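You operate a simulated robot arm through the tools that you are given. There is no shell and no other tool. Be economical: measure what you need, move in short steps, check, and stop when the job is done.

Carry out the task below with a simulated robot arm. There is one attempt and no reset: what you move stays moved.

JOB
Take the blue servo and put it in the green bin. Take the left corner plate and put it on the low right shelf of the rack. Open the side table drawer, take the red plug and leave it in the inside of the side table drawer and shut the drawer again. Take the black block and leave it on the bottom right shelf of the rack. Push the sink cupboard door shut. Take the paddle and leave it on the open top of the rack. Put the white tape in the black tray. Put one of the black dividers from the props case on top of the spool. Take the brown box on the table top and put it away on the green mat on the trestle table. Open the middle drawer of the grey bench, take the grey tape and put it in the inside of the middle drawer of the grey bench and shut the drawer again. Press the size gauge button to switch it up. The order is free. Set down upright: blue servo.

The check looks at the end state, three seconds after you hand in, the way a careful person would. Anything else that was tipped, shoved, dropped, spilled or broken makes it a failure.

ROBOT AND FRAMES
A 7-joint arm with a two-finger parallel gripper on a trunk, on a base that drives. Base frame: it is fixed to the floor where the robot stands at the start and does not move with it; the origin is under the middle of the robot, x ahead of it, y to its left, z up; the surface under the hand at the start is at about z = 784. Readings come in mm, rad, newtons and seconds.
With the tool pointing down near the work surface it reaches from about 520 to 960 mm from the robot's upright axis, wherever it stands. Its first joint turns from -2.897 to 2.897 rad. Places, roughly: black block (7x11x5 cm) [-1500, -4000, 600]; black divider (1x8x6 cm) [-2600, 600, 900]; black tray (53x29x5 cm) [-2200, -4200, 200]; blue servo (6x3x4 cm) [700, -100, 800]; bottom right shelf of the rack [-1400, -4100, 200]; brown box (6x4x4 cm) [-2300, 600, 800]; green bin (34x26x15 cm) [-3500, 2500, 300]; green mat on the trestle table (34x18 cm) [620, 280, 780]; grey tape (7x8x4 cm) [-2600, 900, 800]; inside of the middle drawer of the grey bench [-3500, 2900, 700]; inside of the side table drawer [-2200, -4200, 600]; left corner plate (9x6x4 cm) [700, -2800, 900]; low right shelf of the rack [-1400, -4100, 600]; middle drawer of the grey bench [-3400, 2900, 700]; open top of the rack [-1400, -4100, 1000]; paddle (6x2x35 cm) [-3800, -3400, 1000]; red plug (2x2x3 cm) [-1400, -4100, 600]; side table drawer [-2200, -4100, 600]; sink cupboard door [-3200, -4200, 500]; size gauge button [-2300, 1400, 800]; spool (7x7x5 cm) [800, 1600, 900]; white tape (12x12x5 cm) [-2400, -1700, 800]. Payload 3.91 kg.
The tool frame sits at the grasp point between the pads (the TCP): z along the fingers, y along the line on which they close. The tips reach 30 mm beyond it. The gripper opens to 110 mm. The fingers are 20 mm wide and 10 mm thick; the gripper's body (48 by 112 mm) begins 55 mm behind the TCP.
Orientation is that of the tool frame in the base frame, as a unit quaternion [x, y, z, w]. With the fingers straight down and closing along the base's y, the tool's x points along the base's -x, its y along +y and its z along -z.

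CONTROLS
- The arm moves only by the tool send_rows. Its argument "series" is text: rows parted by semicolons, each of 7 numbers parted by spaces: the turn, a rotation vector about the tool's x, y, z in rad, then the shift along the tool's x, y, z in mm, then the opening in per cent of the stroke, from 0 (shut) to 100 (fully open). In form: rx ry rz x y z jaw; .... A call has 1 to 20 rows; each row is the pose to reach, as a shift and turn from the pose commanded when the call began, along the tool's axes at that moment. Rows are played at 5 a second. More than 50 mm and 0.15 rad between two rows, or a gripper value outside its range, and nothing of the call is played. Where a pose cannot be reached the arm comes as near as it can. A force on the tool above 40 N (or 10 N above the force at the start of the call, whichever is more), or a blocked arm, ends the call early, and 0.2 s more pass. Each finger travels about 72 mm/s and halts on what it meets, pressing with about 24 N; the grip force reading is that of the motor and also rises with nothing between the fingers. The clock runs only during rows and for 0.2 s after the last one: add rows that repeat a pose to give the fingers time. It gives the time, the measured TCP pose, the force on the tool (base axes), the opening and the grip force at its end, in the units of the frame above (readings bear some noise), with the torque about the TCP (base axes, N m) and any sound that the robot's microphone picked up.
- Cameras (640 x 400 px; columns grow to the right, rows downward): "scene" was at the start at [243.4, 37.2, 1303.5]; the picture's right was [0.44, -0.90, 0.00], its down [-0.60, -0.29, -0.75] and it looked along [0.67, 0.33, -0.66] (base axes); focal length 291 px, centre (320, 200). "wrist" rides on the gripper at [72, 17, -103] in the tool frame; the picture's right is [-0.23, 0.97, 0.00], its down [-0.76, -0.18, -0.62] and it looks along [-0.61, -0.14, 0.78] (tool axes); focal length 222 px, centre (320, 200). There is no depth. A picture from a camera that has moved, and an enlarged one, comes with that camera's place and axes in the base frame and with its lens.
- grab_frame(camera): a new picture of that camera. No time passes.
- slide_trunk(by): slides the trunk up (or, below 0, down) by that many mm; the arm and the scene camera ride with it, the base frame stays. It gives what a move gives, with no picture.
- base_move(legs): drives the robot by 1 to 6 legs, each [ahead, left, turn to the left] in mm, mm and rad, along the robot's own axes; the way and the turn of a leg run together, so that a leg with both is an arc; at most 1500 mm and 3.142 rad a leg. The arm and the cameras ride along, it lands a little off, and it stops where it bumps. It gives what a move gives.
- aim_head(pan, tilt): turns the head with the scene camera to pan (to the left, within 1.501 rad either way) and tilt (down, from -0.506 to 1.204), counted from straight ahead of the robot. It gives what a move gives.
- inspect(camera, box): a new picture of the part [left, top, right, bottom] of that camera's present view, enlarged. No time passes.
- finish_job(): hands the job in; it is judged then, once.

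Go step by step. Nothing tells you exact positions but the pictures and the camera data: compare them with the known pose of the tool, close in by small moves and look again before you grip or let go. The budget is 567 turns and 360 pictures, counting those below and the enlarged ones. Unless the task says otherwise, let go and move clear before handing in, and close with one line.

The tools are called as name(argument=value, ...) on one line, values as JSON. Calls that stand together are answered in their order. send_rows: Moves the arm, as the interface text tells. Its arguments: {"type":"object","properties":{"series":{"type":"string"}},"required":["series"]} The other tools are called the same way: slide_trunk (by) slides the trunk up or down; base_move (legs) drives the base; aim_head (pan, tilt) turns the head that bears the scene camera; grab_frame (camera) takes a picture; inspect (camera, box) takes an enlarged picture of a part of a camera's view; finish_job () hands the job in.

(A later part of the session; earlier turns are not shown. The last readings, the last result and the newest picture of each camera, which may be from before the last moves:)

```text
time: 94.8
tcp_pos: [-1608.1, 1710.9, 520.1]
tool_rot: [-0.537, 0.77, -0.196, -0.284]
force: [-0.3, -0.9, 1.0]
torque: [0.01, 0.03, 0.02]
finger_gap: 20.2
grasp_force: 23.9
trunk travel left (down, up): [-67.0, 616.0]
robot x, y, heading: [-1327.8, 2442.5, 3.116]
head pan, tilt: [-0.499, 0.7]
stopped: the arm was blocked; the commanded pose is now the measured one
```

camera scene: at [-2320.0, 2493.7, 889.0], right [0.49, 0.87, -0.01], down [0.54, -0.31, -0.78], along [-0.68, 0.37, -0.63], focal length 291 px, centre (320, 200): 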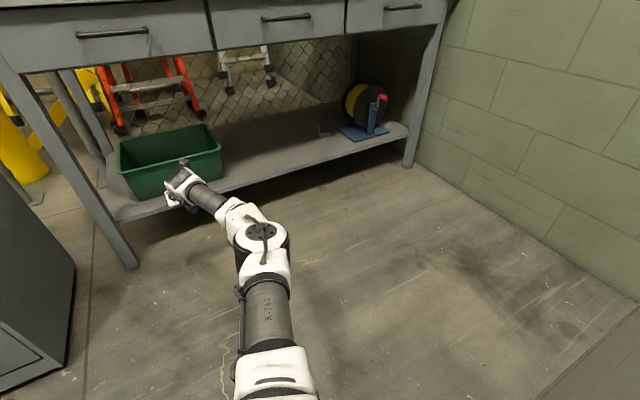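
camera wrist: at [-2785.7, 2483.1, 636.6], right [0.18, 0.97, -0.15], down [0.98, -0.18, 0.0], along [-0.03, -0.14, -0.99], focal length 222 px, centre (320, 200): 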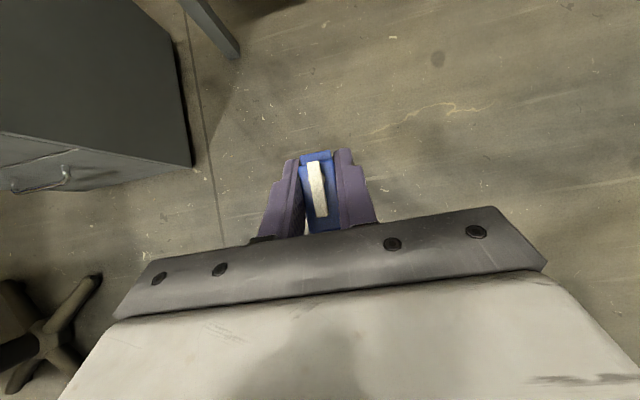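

send_rows(series="0 0 0 -30 0 35 8; 0 0 0 -60 0 70 8; 0 0 0 -90 0 105 8; 0 0 0 -120 0 140 8; 0 0 0 -150 0 175 8; 0 0 0 -163 0 190 8")

aim_head(pan=0.9, tilt=0.9)

grab_frame(camera="scene")

```text
time: 96.5
tcp_pos: [-1624.6, 1701.0, 317.5]
tool_rot: [-0.531, 0.76, -0.204, -0.315]
force: [0.6, -0.9, -1.7]
torque: [-0.03, -0.01, 0.02]
finger_gap: 20.5
grasp_force: 24.3
trunk travel left (down, up): [-67.0, 616.0]
robot x, y, heading: [-1331.3, 2440.2, 3.123]
head pan, tilt: [-0.499, 0.7]
stopped in row 6: the arm was blocked; the commanded pose is now the measured one
```

```text
time: 98.0
tcp_pos: [-1625.0, 1699.6, 317.3]
tool_rot: [-0.53, 0.76, -0.203, -0.316]
force: [-0.6, -0.3, -0.8]
torque: [0.01, -0.02, 0.03]
finger_gap: 20.3
grasp_force: 24.8
trunk travel left (down, up): [-67.0, 616.0]
robot x, y, heading: [-1332.7, 2435.2, 3.114]
head pan, tilt: [0.901, 0.901]
```

```text
327 pictures are left
camera scene: at [-1542.0, 2386.6, 866.8], right [-0.77, 0.64, 0.01], down [0.49, 0.6, -0.63], along [-0.41, -0.48, -0.78], focal length 291 px, centre (320, 200)
```

scene: 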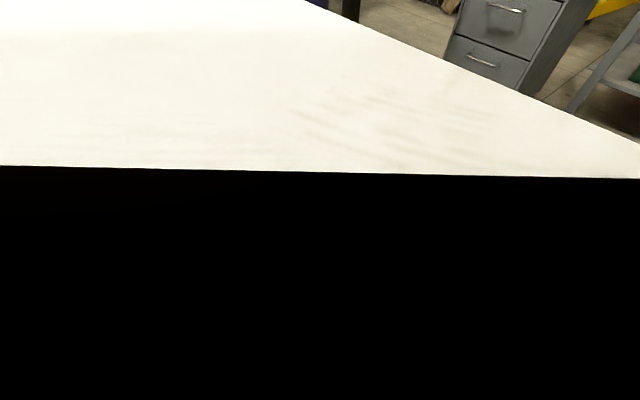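

Azimuth doesn't matter; perhaps the shoulder is too low and the upper arm rests on the base. I'll raise the trunk some and reach down with the arm instead.

slide_trunk(by=180)

send_rows(series="0 0 0 -30 0 34 8; 0 0 0 -60 0 68 8; 0 0 0 -90 0 102 8; 0 0 0 -120 0 136 8; 0 0 0 -150 0 170 8; 0 0 0 -160 0 181 8; 0 0 0 -160 0 181 8")

```text
time: 100.0
tcp_pos: [-1622.2, 1705.8, 469.4]
tool_rot: [-0.533, 0.765, -0.203, -0.299]
force: [0.4, 0.2, -0.1]
torque: [0.0, -0.03, -0.01]
finger_gap: 20.2
grasp_force: 23.8
trunk travel left (down, up): [-247.0, 436.0]
robot x, y, heading: [-1330.5, 2437.8, 3.126]
head pan, tilt: [0.901, 0.901]
```

```text
time: 101.6
tcp_pos: [-1624.1, 1702.4, 226.4]
tool_rot: [-0.532, 0.766, -0.202, -0.299]
force: [-0.2, 0.2, -0.5]
torque: [-0.04, -0.01, 0.01]
finger_gap: 20.3
grasp_force: 24.3
trunk travel left (down, up): [-247.0, 436.0]
robot x, y, heading: [-1326.2, 2438.2, 3.125]
head pan, tilt: [0.901, 0.901]
```

That works: with the trunk higher the hand reaches z = 226. I'll raise the hand, correct the tilt, turn the base so the hand points at the bench, and drive up.

send_rows(series="0 -0.058 0 30 0 -33 8; 0 -0.058 0 60 0 -66 8; 0 -0.058 0 90 0 -99 8; 0 -0.058 0 120 0 -132 8; 0 -0.058 0 148 0 -163 8; 0 -0.058 0 148 0 -163 8")

base_move(legs=[[0, 0, -1.2]])

aim_head(pan=1.2, tilt=0.45)

grab_frame(camera="scene")

```text
time: 103.0
tcp_pos: [-1620.6, 1702.6, 448.8]
tool_rot: [-0.538, 0.775, -0.186, -0.277]
force: [0.2, 1.3, -0.7]
torque: [0.0, 0.01, 0.02]
finger_gap: 20.6
grasp_force: 24.2
trunk travel left (down, up): [-247.0, 436.0]
robot x, y, heading: [-1328.9, 2438.6, 3.126]
head pan, tilt: [0.901, 0.901]
```

```text
time: 106.4
tcp_pos: [-2123.0, 2438.2, 448.2]
tool_rot: [-0.011, 0.942, 0.0, -0.334]
force: [0.7, 0.3, -0.5]
torque: [-0.01, 0.02, 0.0]
finger_gap: 20.2
grasp_force: 23.7
trunk travel left (down, up): [-247.0, 436.0]
robot x, y, heading: [-1329.2, 2438.2, 1.933]
head pan, tilt: [0.901, 0.901]
```

```text
time: 107.3
tcp_pos: [-2121.2, 2437.8, 448.8]
tool_rot: [-0.011, 0.943, 0.0, -0.334]
force: [-0.5, 0.1, -1.3]
torque: [0.0, -0.01, 0.0]
finger_gap: 20.2
grasp_force: 24.0
trunk travel left (down, up): [-247.0, 436.0]
robot x, y, heading: [-1330.7, 2437.9, 1.932]
head pan, tilt: [1.201, 0.45]
```

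```text
326 pictures are left
camera scene: at [-1483.5, 2598.7, 1074.4], right [0.01, 1.0, 0.0], down [0.44, 0.0, -0.9], along [-0.9, 0.01, -0.44], focal length 291 px, centre (320, 200)
```

scene: 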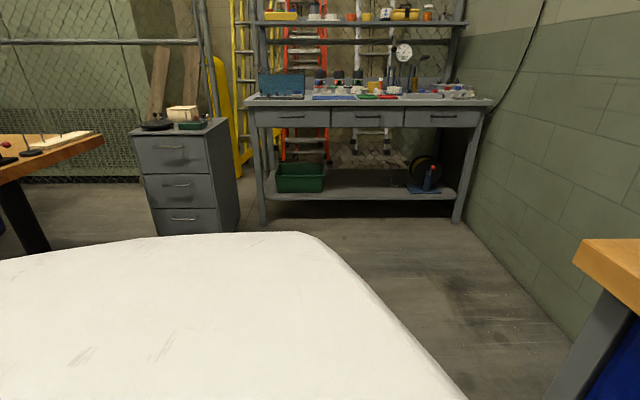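

inspect(camera="scene", box=[230, 90, 350, 230])

```text
2.86 times, centred on (290, 160) of scene
camera zoom: at [-1483.5, 2598.7, 1074.4], right [0.01, 1.0, 0.0], down [0.44, 0.0, -0.9], along [-0.9, 0.01, -0.44], focal length 831 px, centre (406, 314)
```

zoom: 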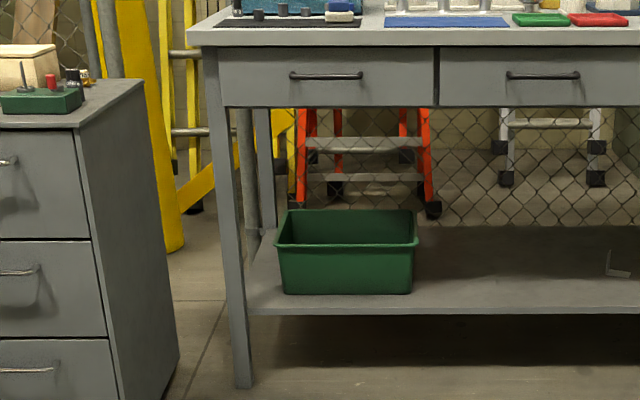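

The shelf is around z ≈ 225-245 and the bin's front rim near x ≈ -3355, z ≈ 360. I'll drive so the hand is in front of the bin.

base_move(legs=[[428, 1030, 0]])

grab_frame(camera="wrist")

grab_frame(camera="scene")

```text
time: 115.6
tcp_pos: [-3225.3, 2499.2, 448.1]
tool_rot: [-0.002, 0.943, 0.004, -0.333]
force: [0.0, -0.1, -0.9]
torque: [0.0, 0.02, 0.0]
finger_gap: 20.3
grasp_force: 24.0
trunk travel left (down, up): [-247.0, 436.0]
robot x, y, heading: [-2432.4, 2486.0, 1.91]
head pan, tilt: [1.201, 0.45]
```

```text
324 pictures are left
camera wrist: at [-3215.8, 2514.4, 573.5], right [0.18, 0.98, -0.14], down [0.98, -0.18, 0.0], along [-0.02, -0.13, -0.99], focal length 222 px, centre (320, 200)
```

wrist: 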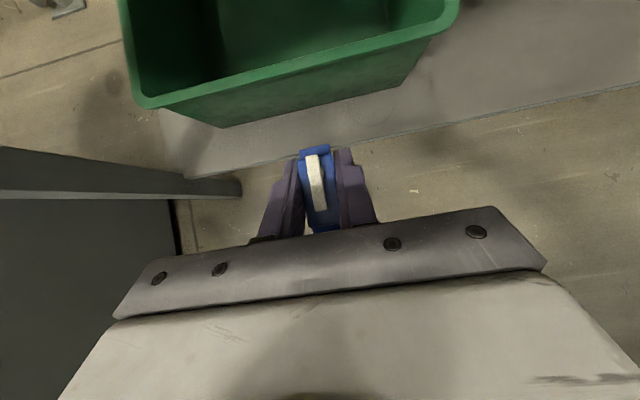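

```text
323 pictures are left
camera scene: at [-2583.6, 2649.2, 1074.5], right [0.03, 1.0, 0.0], down [0.44, -0.01, -0.9], along [-0.9, 0.03, -0.44], focal length 291 px, centre (320, 200)
```

scene: 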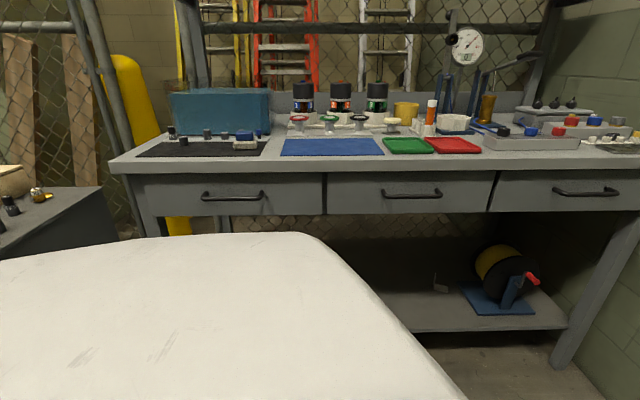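

Wrist view gives rim z≈350 at x≈-3361, y 2298–2638. I'll tilt further to slip in under the drawer edge, drive 150 mm nearer, then check.

send_rows(series="0 0.12 0 0 0 0 8; 0 0.24 0 0 0 0 8; 0 0.36 0 0 0 0 8; 0 0.36 0 0 0 0 8")

base_move(legs=[[40, 144, 0]])

grab_frame(camera="wrist")

```text
time: 116.6
tcp_pos: [-3224.2, 2499.8, 448.5]
tool_rot: [-0.003, 0.867, 0.002, -0.498]
force: [0.1, 0.8, 0.2]
torque: [-0.02, -0.01, 0.02]
finger_gap: 20.3
grasp_force: 24.0
trunk travel left (down, up): [-247.0, 436.0]
robot x, y, heading: [-2434.5, 2488.5, 1.916]
head pan, tilt: [1.201, 0.45]
```

```text
time: 118.3
tcp_pos: [-3373.6, 2490.8, 448.7]
tool_rot: [-0.001, 0.868, 0.004, -0.497]
force: [-0.7, 0.5, -0.5]
torque: [-0.04, 0.06, 0.0]
finger_gap: 20.3
grasp_force: 24.7
trunk travel left (down, up): [-247.0, 436.0]
robot x, y, heading: [-2582.3, 2474.6, 1.909]
head pan, tilt: [1.201, 0.45]
```

```text
322 pictures are left
camera wrist: at [-3321.1, 2505.4, 562.7], right [0.12, 0.98, -0.19], down [0.92, -0.18, -0.34], along [-0.37, -0.13, -0.92], focal length 222 px, centre (320, 200)
```

wrist: 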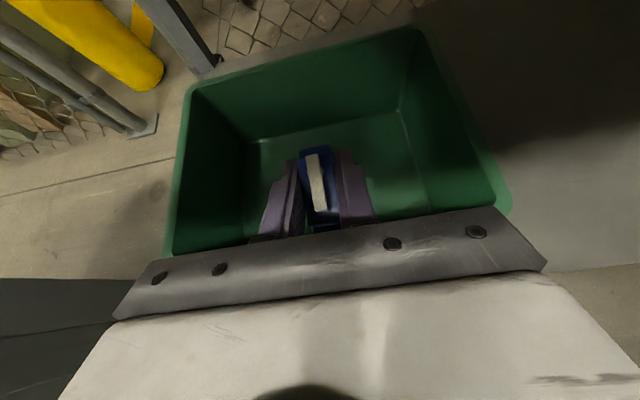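

The servo is over the bin opening, the bin is empty. Now go in and down while untilting.

send_rows(series="0 0 0 13.3 0 38.5 8; 0 0 0 23.3 0 79.1 8; 0 0 0 23.7 0 119.3 8; 0 -0.06 0 10.5 0 156.1 8; 0 -0.16 0 -10.3 0 179.9 8; 0 -0.26 0 -36.2 0 195.1 8; 0 -0.36 0 -53.4 0 205.2 8; 0 -0.36 0 -53.4 0 205.2 8")

grab_frame(camera="wrist")

```text
time: 120.1
tcp_pos: [-3450.1, 2517.6, 341.1]
tool_rot: [-0.001, 0.942, 0.005, -0.334]
force: [0.4, -0.3, -0.2]
torque: [0.0, -0.03, -0.01]
finger_gap: 20.1
grasp_force: 24.4
out of reach, approached as far as the arm can: row 4, 5, 6, 7, 8
trunk travel left (down, up): [-247.0, 436.0]
robot x, y, heading: [-2582.6, 2475.1, 1.912]
head pan, tilt: [1.201, 0.45]
```

```text
321 pictures are left
camera wrist: at [-3441.1, 2532.5, 467.2], right [0.18, 0.97, -0.13], down [0.98, -0.18, 0.0], along [-0.02, -0.13, -0.99], focal length 222 px, centre (320, 200)
```

wrist: 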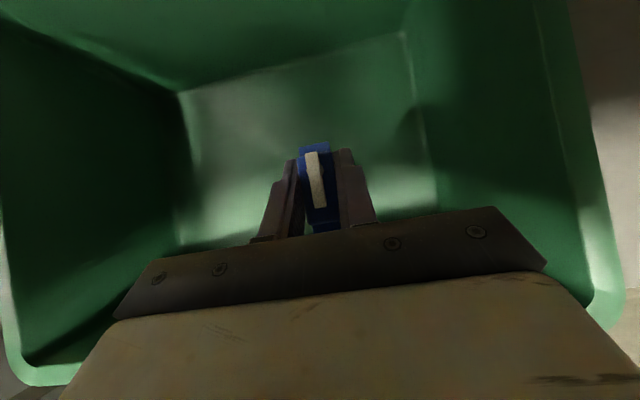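

The reach ran out; drive the base 70 mm nearer.

base_move(legs=[[18, 68, 0]])

grab_frame(camera="wrist")

```text
time: 121.3
tcp_pos: [-3520.0, 2513.7, 342.6]
tool_rot: [-0.001, 0.942, 0.004, -0.335]
force: [0.8, -0.5, -0.7]
torque: [0.01, 0.01, -0.02]
finger_gap: 20.3
grasp_force: 24.0
trunk travel left (down, up): [-247.0, 436.0]
robot x, y, heading: [-2647.9, 2470.5, 1.916]
head pan, tilt: [1.201, 0.45]
```

```text
320 pictures are left
camera wrist: at [-3510.6, 2527.4, 467.5], right [0.18, 0.97, -0.14], down [0.98, -0.18, 0.0], along [-0.02, -0.13, -0.99], focal length 222 px, centre (320, 200)
```

wrist: 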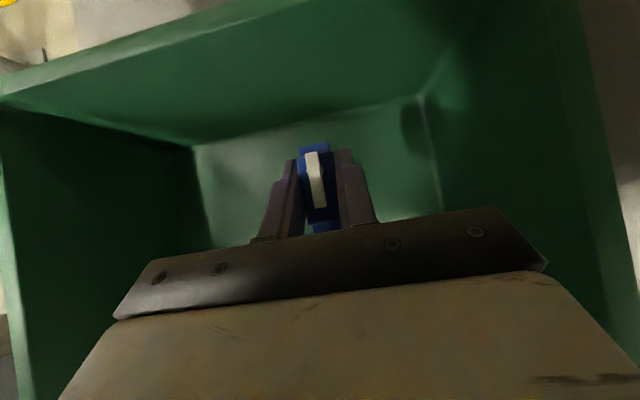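

send_rows(series="0 0 0 -19 0 23 8; 0 0 0 -38 0 47 8; 0 0 0 -41 0 51 8; 0 0 0 -41 0 51 8")

grab_frame(camera="wrist")

```text
time: 122.3
tcp_pos: [-3500.5, 2525.8, 281.6]
tool_rot: [0.0, 0.942, 0.004, -0.335]
force: [-0.5, 0.5, 0.0]
torque: [0.01, -0.01, 0.04]
finger_gap: 20.4
grasp_force: 23.9
out of reach, approached as far as the arm can: row 1, 2, 3, 4
trunk travel left (down, up): [-247.0, 436.0]
robot x, y, heading: [-2651.3, 2470.4, 1.911]
head pan, tilt: [1.201, 0.45]
```

```text
319 pictures are left
camera wrist: at [-3490.9, 2540.4, 407.4], right [0.18, 0.97, -0.14], down [0.98, -0.18, 0.0], along [-0.02, -0.13, -0.99], focal length 222 px, centre (320, 200)
```

wrist: 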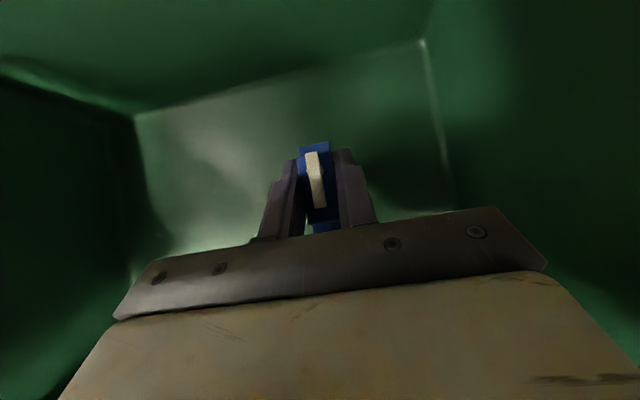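

Bin floor computes to z≈219, so about 30 mm to go. Use the trunk for a straight descent.

slide_trunk(by=-24)

slide_trunk(by=-4)

grab_frame(camera="wrist")

```text
time: 123.0
tcp_pos: [-3500.3, 2525.8, 258.4]
tool_rot: [-0.001, 0.942, 0.004, -0.335]
force: [0.0, 0.3, -0.4]
torque: [-0.04, 0.01, 0.0]
finger_gap: 20.3
grasp_force: 24.2
trunk travel left (down, up): [-223.0, 460.0]
robot x, y, heading: [-2651.2, 2467.9, 1.911]
head pan, tilt: [1.201, 0.45]
```

```text
time: 123.6
tcp_pos: [-3499.8, 2526.7, 254.8]
tool_rot: [-0.001, 0.942, 0.004, -0.335]
force: [-0.3, 1.3, -0.9]
torque: [0.01, -0.01, 0.0]
finger_gap: 20.1
grasp_force: 24.1
trunk travel left (down, up): [-219.0, 464.0]
robot x, y, heading: [-2651.9, 2472.2, 1.907]
head pan, tilt: [1.201, 0.45]
```

```text
318 pictures are left
camera wrist: at [-3490.9, 2540.4, 379.5], right [0.18, 0.97, -0.14], down [0.98, -0.18, 0.0], along [-0.02, -0.13, -0.99], focal length 222 px, centre (320, 200)
```

wrist: 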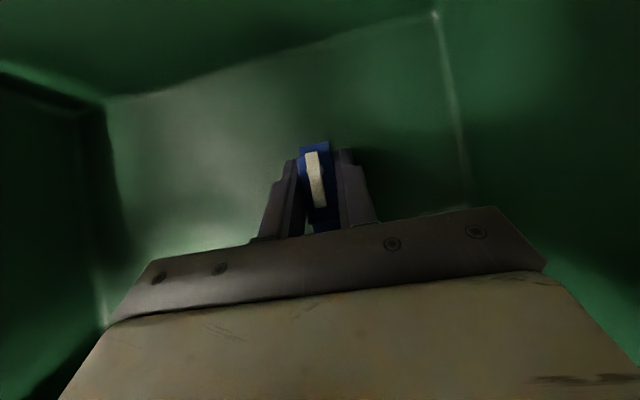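

Triangulating the bin floor's back edge over these views gives z≈200, so continue down in small steps until the servo touches.

slide_trunk(by=-12)

slide_trunk(by=-5)

slide_trunk(by=-3)

grab_frame(camera="wrist")

```text
time: 124.2
tcp_pos: [-3500.9, 2525.4, 246.9]
tool_rot: [-0.002, 0.941, 0.003, -0.338]
force: [-1.9, 0.7, 20.6]
torque: [0.0, 0.04, 0.01]
finger_gap: 20.4
grasp_force: 24.0
trunk travel left (down, up): [-207.0, 476.0]
robot x, y, heading: [-2651.8, 2467.1, 1.914]
head pan, tilt: [1.201, 0.45]
```

```text
time: 124.7
tcp_pos: [-3503.6, 2524.9, 245.2]
tool_rot: [-0.001, 0.941, 0.003, -0.338]
force: [6.5, 0.1, 23.2]
torque: [-0.04, -0.01, -0.03]
finger_gap: 20.5
grasp_force: 23.8
trunk travel left (down, up): [-202.0, 481.0]
robot x, y, heading: [-2650.1, 2469.4, 1.909]
head pan, tilt: [1.201, 0.45]
```

```text
time: 125.2
tcp_pos: [-3503.2, 2526.6, 245.5]
tool_rot: [0.0, 0.94, 0.004, -0.341]
force: [5.7, 0.9, 23.1]
torque: [-0.04, 0.05, 0.03]
finger_gap: 20.4
grasp_force: 23.9
trunk travel left (down, up): [-199.0, 484.0]
robot x, y, heading: [-2650.6, 2471.4, 1.912]
head pan, tilt: [1.201, 0.45]
```

```text
317 pictures are left
camera wrist: at [-3493.5, 2539.9, 370.1], right [0.18, 0.97, -0.14], down [0.98, -0.18, -0.01], along [-0.04, -0.13, -0.99], focal length 222 px, centre (320, 200)
```

wrist: 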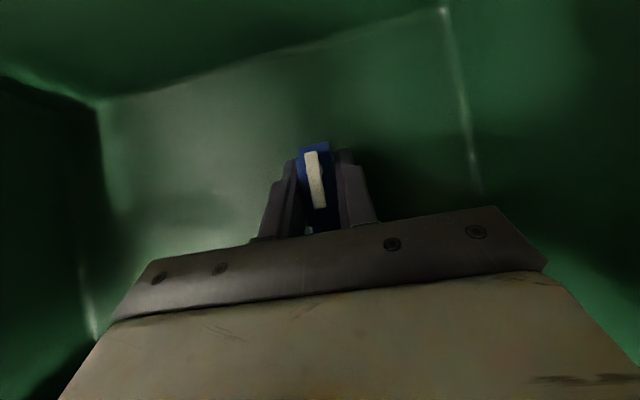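

Contact at about z=247 (floor ≈216). Relieve the press, then open.

slide_trunk(by=9)

send_rows(series="0 0 0 0 0 0 12; 0 0 0 0 0 0 20; 0 0 0 0 0 0 30; 0 0 0 0 0 0 45; 0 0 0 0 0 0 50")

grab_frame(camera="wrist")

```text
time: 125.8
tcp_pos: [-3499.7, 2526.9, 245.7]
tool_rot: [0.0, 0.942, 0.005, -0.335]
force: [-3.5, -0.8, 15.5]
torque: [-0.1, 0.33, -0.01]
finger_gap: 20.3
grasp_force: 23.5
trunk travel left (down, up): [-208.0, 475.0]
robot x, y, heading: [-2653.1, 2473.8, 1.913]
head pan, tilt: [1.201, 0.45]
```

```text
time: 127.0
tcp_pos: [-3499.1, 2527.7, 244.6]
tool_rot: [0.0, 0.942, 0.004, -0.335]
force: [1.1, 6.3, 15.5]
torque: [-0.25, 0.16, -0.18]
finger_gap: 51.8
grasp_force: 0.0
trunk travel left (down, up): [-208.0, 475.0]
robot x, y, heading: [-2650.7, 2468.6, 1.913]
head pan, tilt: [1.201, 0.45]
```

```text
316 pictures are left
camera wrist: at [-3490.8, 2541.0, 369.9], right [0.18, 0.97, -0.14], down [0.98, -0.18, 0.0], along [-0.02, -0.13, -0.99], focal length 222 px, centre (320, 200)
```

wrist: 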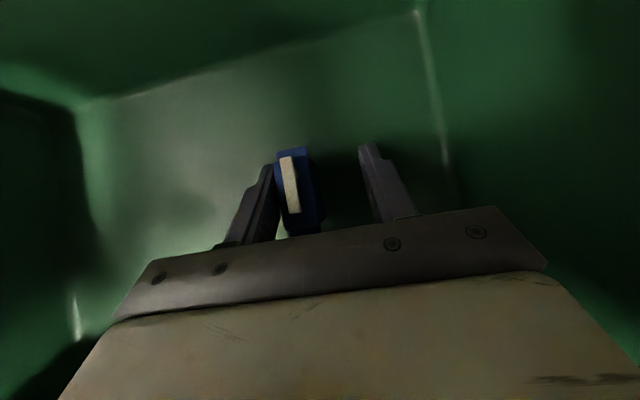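

Fingertips rest on the bin floor. Raise a little and look.

slide_trunk(by=20)

send_rows(series="0 0 0 0 0 0 70; 0 0 0 0 0 0 70; 0 0 0 0 0 0 70")

inspect(camera="wrist", box=[200, 80, 440, 240])

```text
time: 127.7
tcp_pos: [-3498.9, 2524.3, 262.1]
tool_rot: [0.0, 0.943, 0.004, -0.333]
force: [0.0, -1.3, -0.6]
torque: [0.02, 0.01, 0.0]
finger_gap: 55.1
grasp_force: 0.1
trunk travel left (down, up): [-228.0, 455.0]
robot x, y, heading: [-2649.4, 2472.6, 1.91]
head pan, tilt: [1.201, 0.45]
```

```text
time: 128.5
tcp_pos: [-3499.6, 2526.6, 263.7]
tool_rot: [0.0, 0.942, 0.005, -0.335]
force: [-0.2, 0.3, -0.2]
torque: [-0.01, 0.03, -0.02]
finger_gap: 77.2
grasp_force: 0.0
trunk travel left (down, up): [-228.0, 455.0]
robot x, y, heading: [-2649.6, 2468.0, 1.911]
head pan, tilt: [1.201, 0.45]
```

```text
2.50 times, centred on (320, 160) of wrist
camera zoom: at [-3490.9, 2540.5, 388.5], right [0.18, 0.97, -0.14], down [0.98, -0.18, 0.0], along [-0.02, -0.13, -0.99], focal length 555 px, centre (320, 300)
```

zoom: 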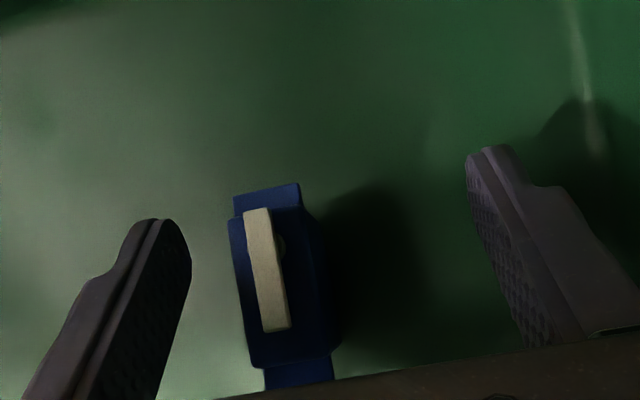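

The servo stands upright on the bin floor, clear of the fingers. Withdraw: up, tilt more, up, and back out.

slide_trunk(by=65)

send_rows(series="0 0.1 0 0 0 0 70; 0 0.2 0 0 0 0 70; 0 0.2 0 0 0 0 70")

slide_trunk(by=45)

send_rows(series="0 0.1 0 0 0 0 70; 0 0.18 0 0 0 0 70")

grab_frame(camera="wrist")

```text
time: 129.5
tcp_pos: [-3499.5, 2525.7, 329.0]
tool_rot: [0.0, 0.943, 0.005, -0.334]
force: [0.5, 0.4, 0.0]
torque: [0.0, 0.0, 0.01]
finger_gap: 76.8
grasp_force: 0.1
trunk travel left (down, up): [-293.0, 390.0]
robot x, y, heading: [-2654.1, 2466.1, 1.912]
head pan, tilt: [1.201, 0.45]
```

```text
time: 130.3
tcp_pos: [-3499.5, 2525.4, 328.6]
tool_rot: [-0.001, 0.904, 0.004, -0.427]
force: [0.2, 0.2, -0.5]
torque: [0.02, -0.01, 0.0]
finger_gap: 77.2
grasp_force: 0.1
trunk travel left (down, up): [-293.0, 390.0]
robot x, y, heading: [-2651.8, 2471.2, 1.914]
head pan, tilt: [1.201, 0.45]
```

```text
time: 131.2
tcp_pos: [-3499.1, 2525.9, 373.5]
tool_rot: [0.0, 0.904, 0.005, -0.427]
force: [0.1, 0.8, 1.0]
torque: [0.02, -0.01, -0.06]
finger_gap: 76.7
grasp_force: 0.0
trunk travel left (down, up): [-338.0, 345.0]
robot x, y, heading: [-2653.2, 2472.0, 1.914]
head pan, tilt: [1.201, 0.45]
```

```text
time: 131.8
tcp_pos: [-3500.0, 2525.3, 373.9]
tool_rot: [-0.001, 0.862, 0.004, -0.507]
force: [-1.0, 1.1, 1.2]
torque: [0.01, -0.01, 0.01]
finger_gap: 76.8
grasp_force: 0.1
trunk travel left (down, up): [-338.0, 345.0]
robot x, y, heading: [-2654.4, 2466.7, 1.91]
head pan, tilt: [1.201, 0.45]
```

```text
314 pictures are left
camera wrist: at [-3444.6, 2540.7, 486.3], right [0.11, 0.98, -0.19], down [0.91, -0.18, -0.36], along [-0.39, -0.13, -0.91], focal length 222 px, centre (320, 200)
```

wrist: 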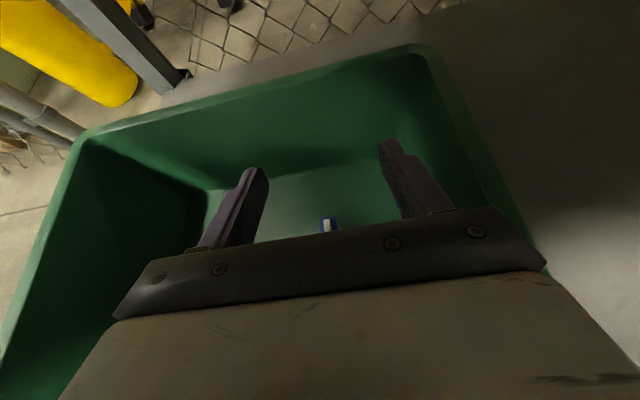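

slide_trunk(by=45)

base_move(legs=[[-140, -424, 0]])

grab_frame(camera="wrist")

```text
time: 132.7
tcp_pos: [-3499.6, 2525.7, 418.0]
tool_rot: [0.0, 0.862, 0.005, -0.507]
force: [0.6, -0.5, -0.5]
torque: [-0.03, 0.0, -0.02]
finger_gap: 76.7
grasp_force: 0.0
trunk travel left (down, up): [-383.0, 300.0]
robot x, y, heading: [-2650.4, 2474.2, 1.917]
head pan, tilt: [1.201, 0.45]
```

```text
time: 136.5
tcp_pos: [-3053.1, 2535.9, 417.5]
tool_rot: [-0.001, 0.863, 0.005, -0.506]
force: [0.1, 0.3, 0.6]
torque: [0.03, -0.02, -0.02]
finger_gap: 76.9
grasp_force: 0.0
trunk travel left (down, up): [-383.0, 300.0]
robot x, y, heading: [-2204.0, 2476.9, 1.908]
head pan, tilt: [1.201, 0.45]
```

```text
313 pictures are left
camera wrist: at [-2999.4, 2550.1, 531.0], right [0.11, 0.98, -0.19], down [0.91, -0.18, -0.36], along [-0.39, -0.13, -0.91], focal length 222 px, centre (320, 200)
```

wrist: 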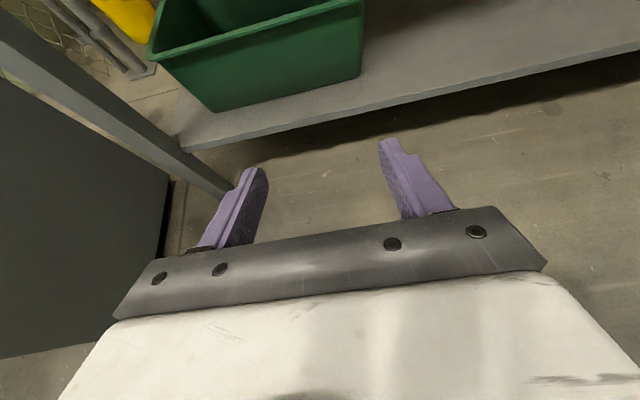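

The servo job is done. Next the middle drawer: I'll raise the trunk and turn the hand horizontal with the jaws closing vertically, to grip the drawer handle.

slide_trunk(by=290)

send_rows(series="0 0.13 0 0 0 0 70; 0 0.26 0 0 0 0 70; 0 0.39 0 0 0 0 70; 0 0.51 0 0 0 0 70; 0 0.51 0 0 0 0 70")

send_rows(series="0 0 -0.14 0 0 0 70; 0 0 -0.28 0 0 0 70; 0 0 -0.42 0 0 0 70; 0 0 -0.56 0 0 0 70; 0 0 -0.70 0 0 0 70; 0 0 -0.84 0 0 0 70; 0 0 -0.98 0 0 0 70; 0 0 -1.12 0 0 0 70; 0 0 -1.26 0 0 0 70; 0 0 -1.40 0 0 0 70; 0 0 -1.5708 0 0 0 70")

grab_frame(camera="wrist")

grab_frame(camera="scene")

```text
time: 139.4
tcp_pos: [-3054.0, 2535.7, 707.7]
tool_rot: [-0.001, 0.862, 0.005, -0.506]
force: [-0.4, 0.7, -0.6]
torque: [-0.01, 0.03, -0.05]
finger_gap: 76.9
grasp_force: 0.1
trunk travel left (down, up): [-673.0, 10.0]
robot x, y, heading: [-2204.8, 2480.4, 1.909]
head pan, tilt: [1.201, 0.45]
```

```text
time: 140.6
tcp_pos: [-3046.4, 2483.4, 744.6]
tool_rot: [0.025, 0.743, 0.032, -0.668]
force: [0.2, 0.2, -0.3]
torque: [0.01, -0.02, 0.02]
finger_gap: 77.1
grasp_force: 0.2
out of reach, approached as far as the arm can: row 1, 2, 3, 4, 5
trunk travel left (down, up): [-673.0, 10.0]
robot x, y, heading: [-2207.5, 2477.8, 1.912]
head pan, tilt: [1.201, 0.45]
```

```text
refused: row 11 steps farther than a row can; nothing moved
```

```text
312 pictures are left
camera wrist: at [-2949.8, 2490.5, 826.8], right [0.1, 0.97, -0.21], down [0.68, -0.22, -0.69], along [-0.72, -0.07, -0.69], focal length 222 px, centre (320, 200)
```

wrist: 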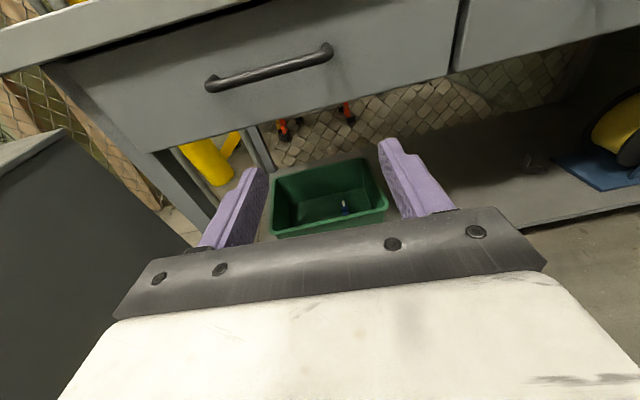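

```text
311 pictures are left
camera scene: at [-2356.7, 2642.9, 1500.4], right [0.03, 1.0, 0.0], down [0.44, -0.01, -0.9], along [-0.9, 0.03, -0.44], focal length 291 px, centre (320, 200)
```

scene: 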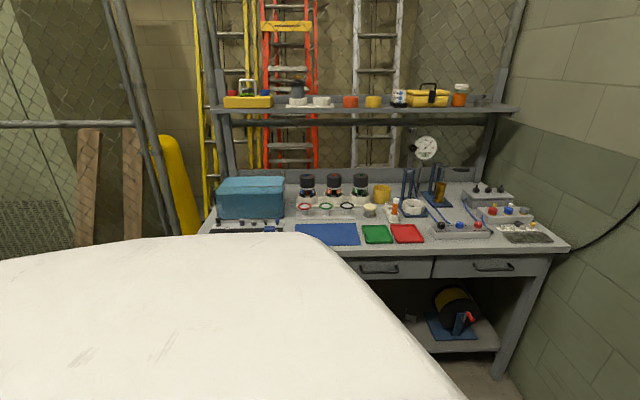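

I'll back off, unwind the wrist roll (the flipped wrist is near its limits), and then square up.

base_move(legs=[[-130, -380, 0]])

send_rows(series="0 0 -0.143 0 0 0 70; 0 0 -0.286 0 0 0 70; 0 0 -0.429 0 0 0 70; 0 0 -0.572 0 0 0 70; 0 0 -0.715 0 0 0 70; 0 0 -0.858 0 0 0 70; 0 0 -1.0 0 0 0 70; 0 0 -1.143 0 0 0 70; 0 0 -1.286 0 0 0 70; 0 0 -1.429 0 0 0 70; 0 0 -1.5708 0 0 0 70; 0 0 -1.5708 0 0 0 70")

grab_frame(camera="wrist")

grab_frame(camera="scene")

```text
time: 144.1
tcp_pos: [-2645.4, 2487.0, 745.1]
tool_rot: [0.026, 0.743, 0.033, -0.668]
force: [0.3, -0.2, 0.3]
torque: [0.04, 0.0, 0.01]
finger_gap: 77.0
grasp_force: 0.1
trunk travel left (down, up): [-673.0, 10.0]
robot x, y, heading: [-1799.7, 2480.2, 1.907]
head pan, tilt: [1.201, 0.45]
```

```text
time: 146.7
tcp_pos: [-2643.7, 2487.4, 744.6]
tool_rot: [-0.508, 0.543, 0.496, -0.448]
force: [-0.3, -0.7, 0.4]
torque: [0.0, -0.03, -0.02]
finger_gap: 76.9
grasp_force: 0.1
trunk travel left (down, up): [-673.0, 10.0]
robot x, y, heading: [-1804.5, 2481.1, 1.907]
head pan, tilt: [1.201, 0.45]
```

```text
310 pictures are left
camera wrist: at [-2549.5, 2404.9, 770.1], right [-0.09, 0.22, 0.97], down [0.7, 0.71, -0.1], along [-0.71, 0.67, -0.21], focal length 222 px, centre (320, 200)
```

wrist: 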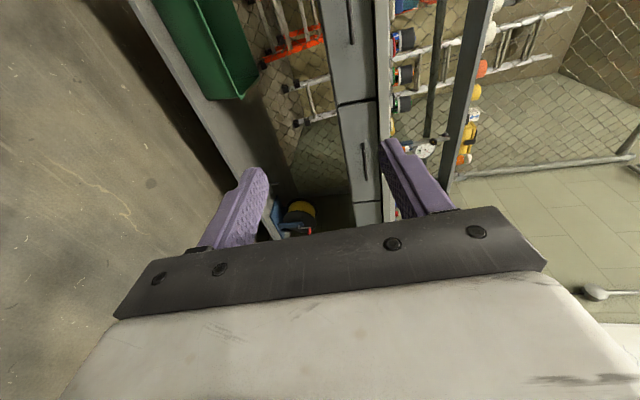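

```text
309 pictures are left
camera scene: at [-1954.7, 2645.4, 1500.5], right [0.03, 1.0, 0.0], down [0.43, -0.01, -0.9], along [-0.9, 0.03, -0.44], focal length 291 px, centre (320, 200)
```

scene: 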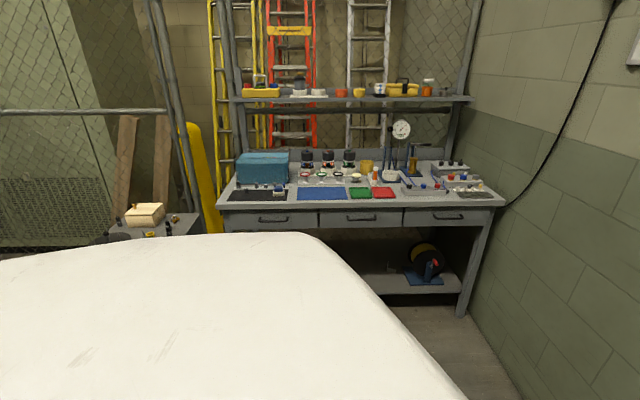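

The hand now points at the bench with the jaws vertical. I'll square it up, and drive to the middle handle near (-3200, 2860, 778).

send_rows(series="-0.107 0.083 0.013 0 17 0 60; -0.107 0.083 0.013 0 34 0 60; -0.107 0.083 0.013 0 34 0 60")

base_move(legs=[[490, 290, 0]])

grab_frame(camera="wrist")

aim_head(pan=1.2, tilt=0.7)

grab_frame(camera="scene")

```text
time: 147.5
tcp_pos: [-2648.1, 2459.7, 772.2]
tool_rot: [-0.5, 0.53, 0.5, -0.468]
force: [0.1, 0.4, -0.6]
torque: [0.02, 0.03, 0.01]
finger_gap: 65.8
grasp_force: 0.1
out of reach, approached as far as the arm can: row 1, 2, 3
trunk travel left (down, up): [-673.0, 10.0]
robot x, y, heading: [-1809.5, 2482.2, 1.911]
head pan, tilt: [1.201, 0.45]
```

```text
time: 150.7
tcp_pos: [-3082.5, 2820.0, 772.1]
tool_rot: [-0.499, 0.531, 0.5, -0.468]
force: [0.4, 0.1, -0.5]
torque: [0.02, -0.02, -0.02]
finger_gap: 65.8
grasp_force: 0.1
trunk travel left (down, up): [-673.0, 10.0]
robot x, y, heading: [-2238.3, 2842.5, 1.91]
head pan, tilt: [1.201, 0.45]
```

```text
308 pictures are left
camera wrist: at [-2984.7, 2739.9, 794.4], right [-0.05, 0.23, 0.97], down [0.68, 0.72, -0.13], along [-0.73, 0.66, -0.19], focal length 222 px, centre (320, 200)
```

wrist: 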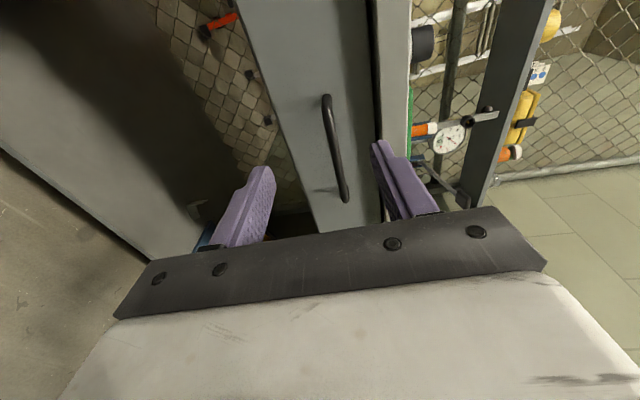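

```text
time: 151.5
tcp_pos: [-3080.9, 2818.9, 772.0]
tool_rot: [-0.5, 0.531, 0.501, -0.466]
force: [-0.1, -0.2, 0.8]
torque: [0.01, 0.02, 0.0]
finger_gap: 66.0
grasp_force: 0.0
trunk travel left (down, up): [-673.0, 10.0]
robot x, y, heading: [-2239.9, 2841.0, 1.908]
head pan, tilt: [1.201, 0.7]
```

```text
307 pictures are left
camera scene: at [-2381.5, 3004.9, 1478.3], right [0.03, 1.0, 0.0], down [0.64, -0.02, -0.77], along [-0.76, 0.03, -0.64], focal length 291 px, centre (320, 200)
```

scene: 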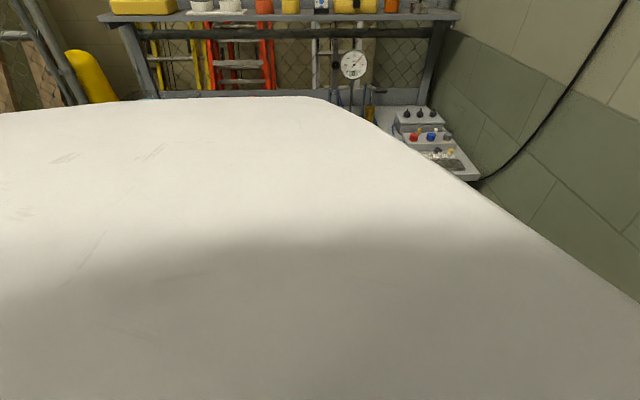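

The handle is at about (-3195, 2867, 774), level with the hand. Drive in so the bar sits between the fingers.

base_move(legs=[[70, 70, 0]])

grab_frame(camera="wrist")

```text
time: 152.7
tcp_pos: [-3169.3, 2861.8, 772.1]
tool_rot: [-0.5, 0.53, 0.5, -0.469]
force: [0.1, -0.1, 0.1]
torque: [0.01, 0.03, 0.03]
finger_gap: 65.8
grasp_force: 0.0
trunk travel left (down, up): [-673.0, 10.0]
robot x, y, heading: [-2323.9, 2883.6, 1.91]
head pan, tilt: [1.201, 0.7]
```

```text
306 pictures are left
camera wrist: at [-3072.8, 2782.7, 794.0], right [-0.05, 0.23, 0.97], down [0.68, 0.72, -0.13], along [-0.73, 0.66, -0.19], focal length 222 px, centre (320, 200)
```

wrist: 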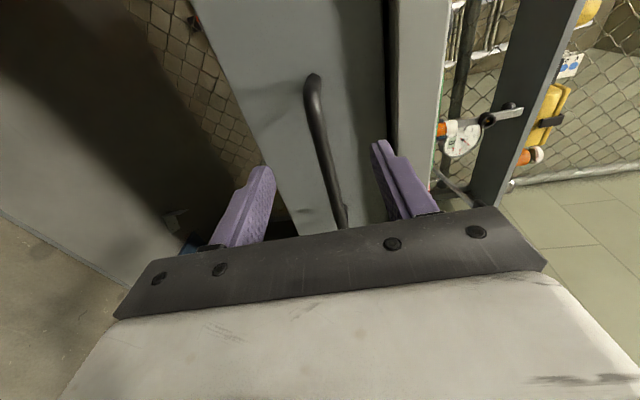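

Triangulated again: the bar is at x≈-3237, y 2821–2965, z≈770. Move in 60 mm more and 25 mm along.

base_move(legs=[[43, 49, 0]])

grab_frame(camera="wrist")

```text
time: 153.9
tcp_pos: [-3227.1, 2885.2, 770.0]
tool_rot: [-0.5, 0.53, 0.501, -0.467]
force: [0.8, -0.1, -0.2]
torque: [-0.02, 0.02, 0.02]
finger_gap: 65.8
grasp_force: 0.0
trunk travel left (down, up): [-673.0, 10.0]
robot x, y, heading: [-2388.3, 2909.6, 1.914]
head pan, tilt: [1.201, 0.7]
stopped in leg 1: the force on the tool passed its limit at 106 N (the readings are from after the stop); the commanded pose is now the measured one
```

```text
305 pictures are left
camera wrist: at [-3130.4, 2805.3, 792.9], right [-0.04, 0.23, 0.97], down [0.68, 0.72, -0.14], along [-0.73, 0.66, -0.19], focal length 222 px, centre (320, 200)
```

wrist: 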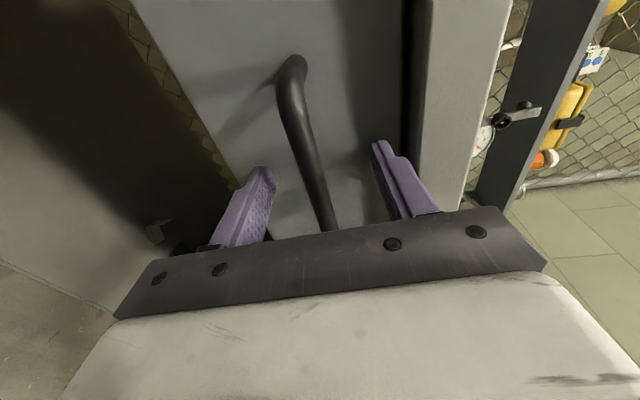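

The tips touched the drawer face; the bar lies between the fingers. Close on it.

send_rows(series="0 0 0 0 0 -3 40; 0 0 0 0 0 -3 15; 0 0 0 0 0 -3 5; 0 0 0 0 0 -3 5; 0 0 0 0 0 -3 5")

grab_frame(camera="wrist")

```text
time: 155.1
tcp_pos: [-3225.6, 2885.3, 769.7]
tool_rot: [-0.499, 0.53, 0.501, -0.467]
force: [-0.2, -0.1, 0.4]
torque: [-0.03, 0.0, -0.19]
finger_gap: 11.6
grasp_force: 44.8
trunk travel left (down, up): [-673.0, 10.0]
robot x, y, heading: [-2385.5, 2908.9, 1.91]
head pan, tilt: [1.201, 0.7]
```

```text
304 pictures are left
camera wrist: at [-3129.3, 2804.1, 791.9], right [-0.04, 0.23, 0.97], down [0.68, 0.72, -0.14], along [-0.73, 0.66, -0.19], focal length 222 px, centre (320, 200)
```

wrist: 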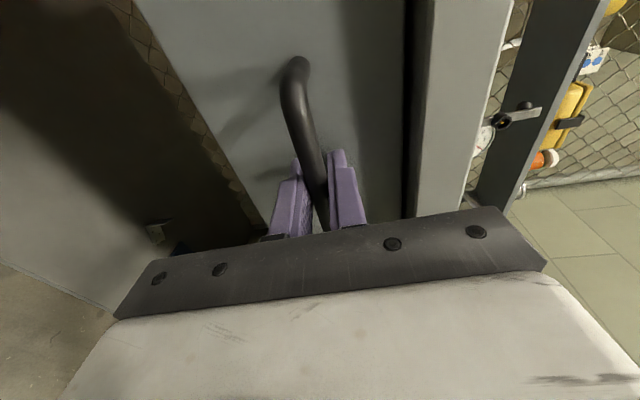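

Gripped (11.6 mm bar). Pull the drawer out by driving away.

base_move(legs=[[-83, -236, 0]])

grab_frame(camera="wrist")

```text
time: 157.5
tcp_pos: [-2974.2, 2884.4, 769.8]
tool_rot: [-0.5, 0.53, 0.501, -0.467]
force: [-1.3, 6.5, 0.4]
torque: [-0.02, -0.02, 0.03]
finger_gap: 11.6
grasp_force: 44.7
trunk travel left (down, up): [-673.0, 10.0]
robot x, y, heading: [-2135.3, 2905.9, 1.911]
head pan, tilt: [1.201, 0.7]
```

```text
303 pictures are left
camera wrist: at [-2877.2, 2804.1, 791.9], right [-0.04, 0.23, 0.97], down [0.68, 0.72, -0.14], along [-0.73, 0.66, -0.19], focal length 222 px, centre (320, 200)
```

wrist: 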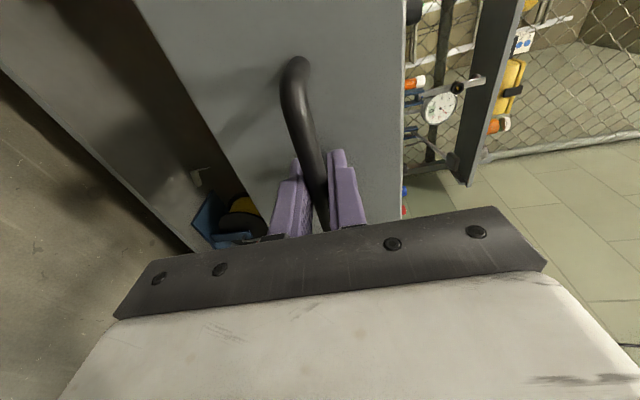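

Drawer is out 250 mm. Release, back off, and move to free space to unwind the arm.

send_rows(series="0 0 0 0 0 0 30; 0 0 0 0 0 0 50; 0 0 0 0 0 0 60; 0 0 0 0 0 0 60; 0 0 0 0 0 0 60")

base_move(legs=[[-66, -189, 0], [-560, 160, 0]])

grab_frame(camera="wrist")

```text
time: 158.7
tcp_pos: [-2974.0, 2884.2, 770.9]
tool_rot: [-0.499, 0.53, 0.501, -0.467]
force: [0.7, -0.4, 0.0]
torque: [-0.03, 0.02, 0.02]
finger_gap: 65.8
grasp_force: 0.1
trunk travel left (down, up): [-673.0, 10.0]
robot x, y, heading: [-2129.9, 2906.8, 1.909]
head pan, tilt: [1.201, 0.7]
```

```text
time: 159.7
tcp_pos: [-2956.3, 2882.8, 767.4]
tool_rot: [-0.5, 0.529, 0.501, -0.468]
force: [-0.1, -1.5, 0.3]
torque: [-0.03, 0.01, 0.01]
finger_gap: 65.9
grasp_force: 0.0
trunk travel left (down, up): [-673.0, 10.0]
robot x, y, heading: [-2116.8, 2904.7, 1.915]
head pan, tilt: [1.201, 0.7]
stopped in leg 1: the robot was blocked; the commanded pose is now the measured one
```

```text
302 pictures are left
camera wrist: at [-2858.5, 2802.5, 790.5], right [-0.05, 0.23, 0.97], down [0.68, 0.72, -0.14], along [-0.73, 0.66, -0.19], focal length 222 px, centre (320, 200)
```

wrist: 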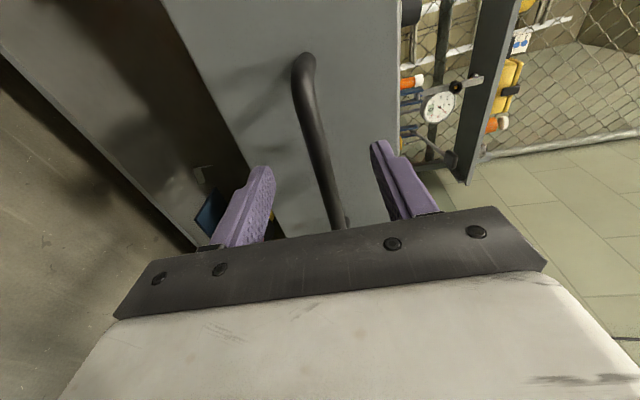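

The base bumped something on its right, likely the blue bench. Let me look.

aim_head(pan=-1.3, tilt=0.7)

grab_frame(camera="scene")

```text
time: 162.0
tcp_pos: [-2955.5, 2883.3, 769.0]
tool_rot: [-0.499, 0.53, 0.5, -0.468]
force: [-0.7, -0.3, -0.7]
torque: [0.04, 0.0, 0.0]
finger_gap: 66.1
grasp_force: 0.0
trunk travel left (down, up): [-673.0, 10.0]
robot x, y, heading: [-2112.4, 2908.1, 1.91]
head pan, tilt: [-1.3, 0.7]
```

```text
301 pictures are left
camera scene: at [-2104.1, 3117.1, 1478.3], right [0.57, -0.82, 0.0], down [-0.53, -0.37, -0.76], along [0.63, 0.44, -0.64], focal length 291 px, centre (320, 200)
```

scene: 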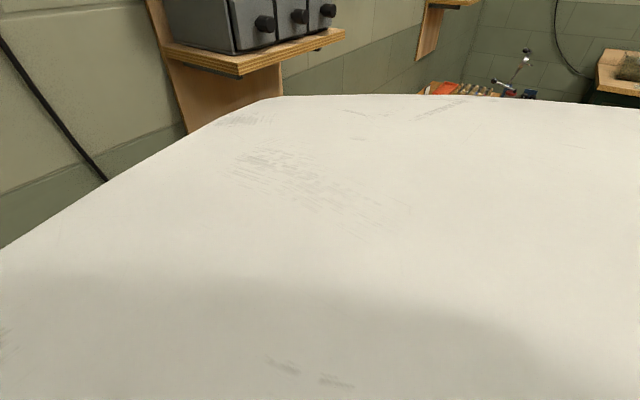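

That's just the robot's own shoulder. I'll retract the hand with the arm and move along -y first.

send_rows(series="0 0 0 0 0 -30 60; 0 0 0 0 0 -60 60; 0 0 0 0 0 -90 60")

base_move(legs=[[-560, 170, 0], [-70, -210, 0]])

send_rows(series="0.0864 0.0864 -0.0864 0 15 -20 60; 0.173 0.173 -0.173 0 30 -40 60; 0.259 0.259 -0.259 0 45 -60 60; 0.346 0.346 -0.346 0 60 -80 60; 0.432 0.432 -0.432 0 75 -80 60; 0.518 0.518 -0.518 0 90 -80 60; 0.605 0.605 -0.605 0 105 -80 60; 0.691 0.691 -0.691 0 120 -80 60; 0.778 0.778 -0.778 0 135 -80 60; 0.864 0.864 -0.864 0 150 -80 60; 0.950 0.950 -0.950 0 165 -80 60; 1.037 1.037 -1.037 0 180 -80 60; 1.123 1.123 -1.123 0 195 -80 60; 1.209 1.209 -1.209 0 210 -80 60; 1.209 1.209 -1.209 0 230 -80 60")

```text
time: 162.8
tcp_pos: [-2915.8, 2851.0, 736.6]
tool_rot: [-0.5, 0.53, 0.501, -0.468]
force: [0.0, 0.0, 0.2]
torque: [0.0, 0.0, 0.04]
finger_gap: 65.8
grasp_force: 0.2
out of reach, approached as far as the arm can: row 1, 2, 3
trunk travel left (down, up): [-673.0, 10.0]
robot x, y, heading: [-2111.1, 2906.7, 1.912]
head pan, tilt: [-1.3, 0.7]
```

```text
time: 168.0
tcp_pos: [-2670.4, 2273.2, 738.2]
tool_rot: [-0.498, 0.532, 0.502, -0.466]
force: [0.4, -0.7, 0.0]
torque: [0.0, 0.01, 0.0]
finger_gap: 66.2
grasp_force: 0.1
trunk travel left (down, up): [-673.0, 10.0]
robot x, y, heading: [-1864.5, 2325.4, 1.903]
head pan, tilt: [-1.3, 0.7]
```

```text
time: 171.2
tcp_pos: [-2598.3, 2269.6, 973.7]
tool_rot: [0.999, -0.035, 0.032, -0.002]
force: [1.2, 0.4, 0.3]
torque: [0.02, 0.0, 0.0]
finger_gap: 65.9
grasp_force: 0.1
out of reach, approached as far as the arm can: row 1, 2, 3, 4, 5, 6, 7, 8, 9, 10, 11, 12, 13, 15
trunk travel left (down, up): [-673.0, 10.0]
robot x, y, heading: [-1868.8, 2324.9, 1.905]
head pan, tilt: [-1.3, 0.7]
```

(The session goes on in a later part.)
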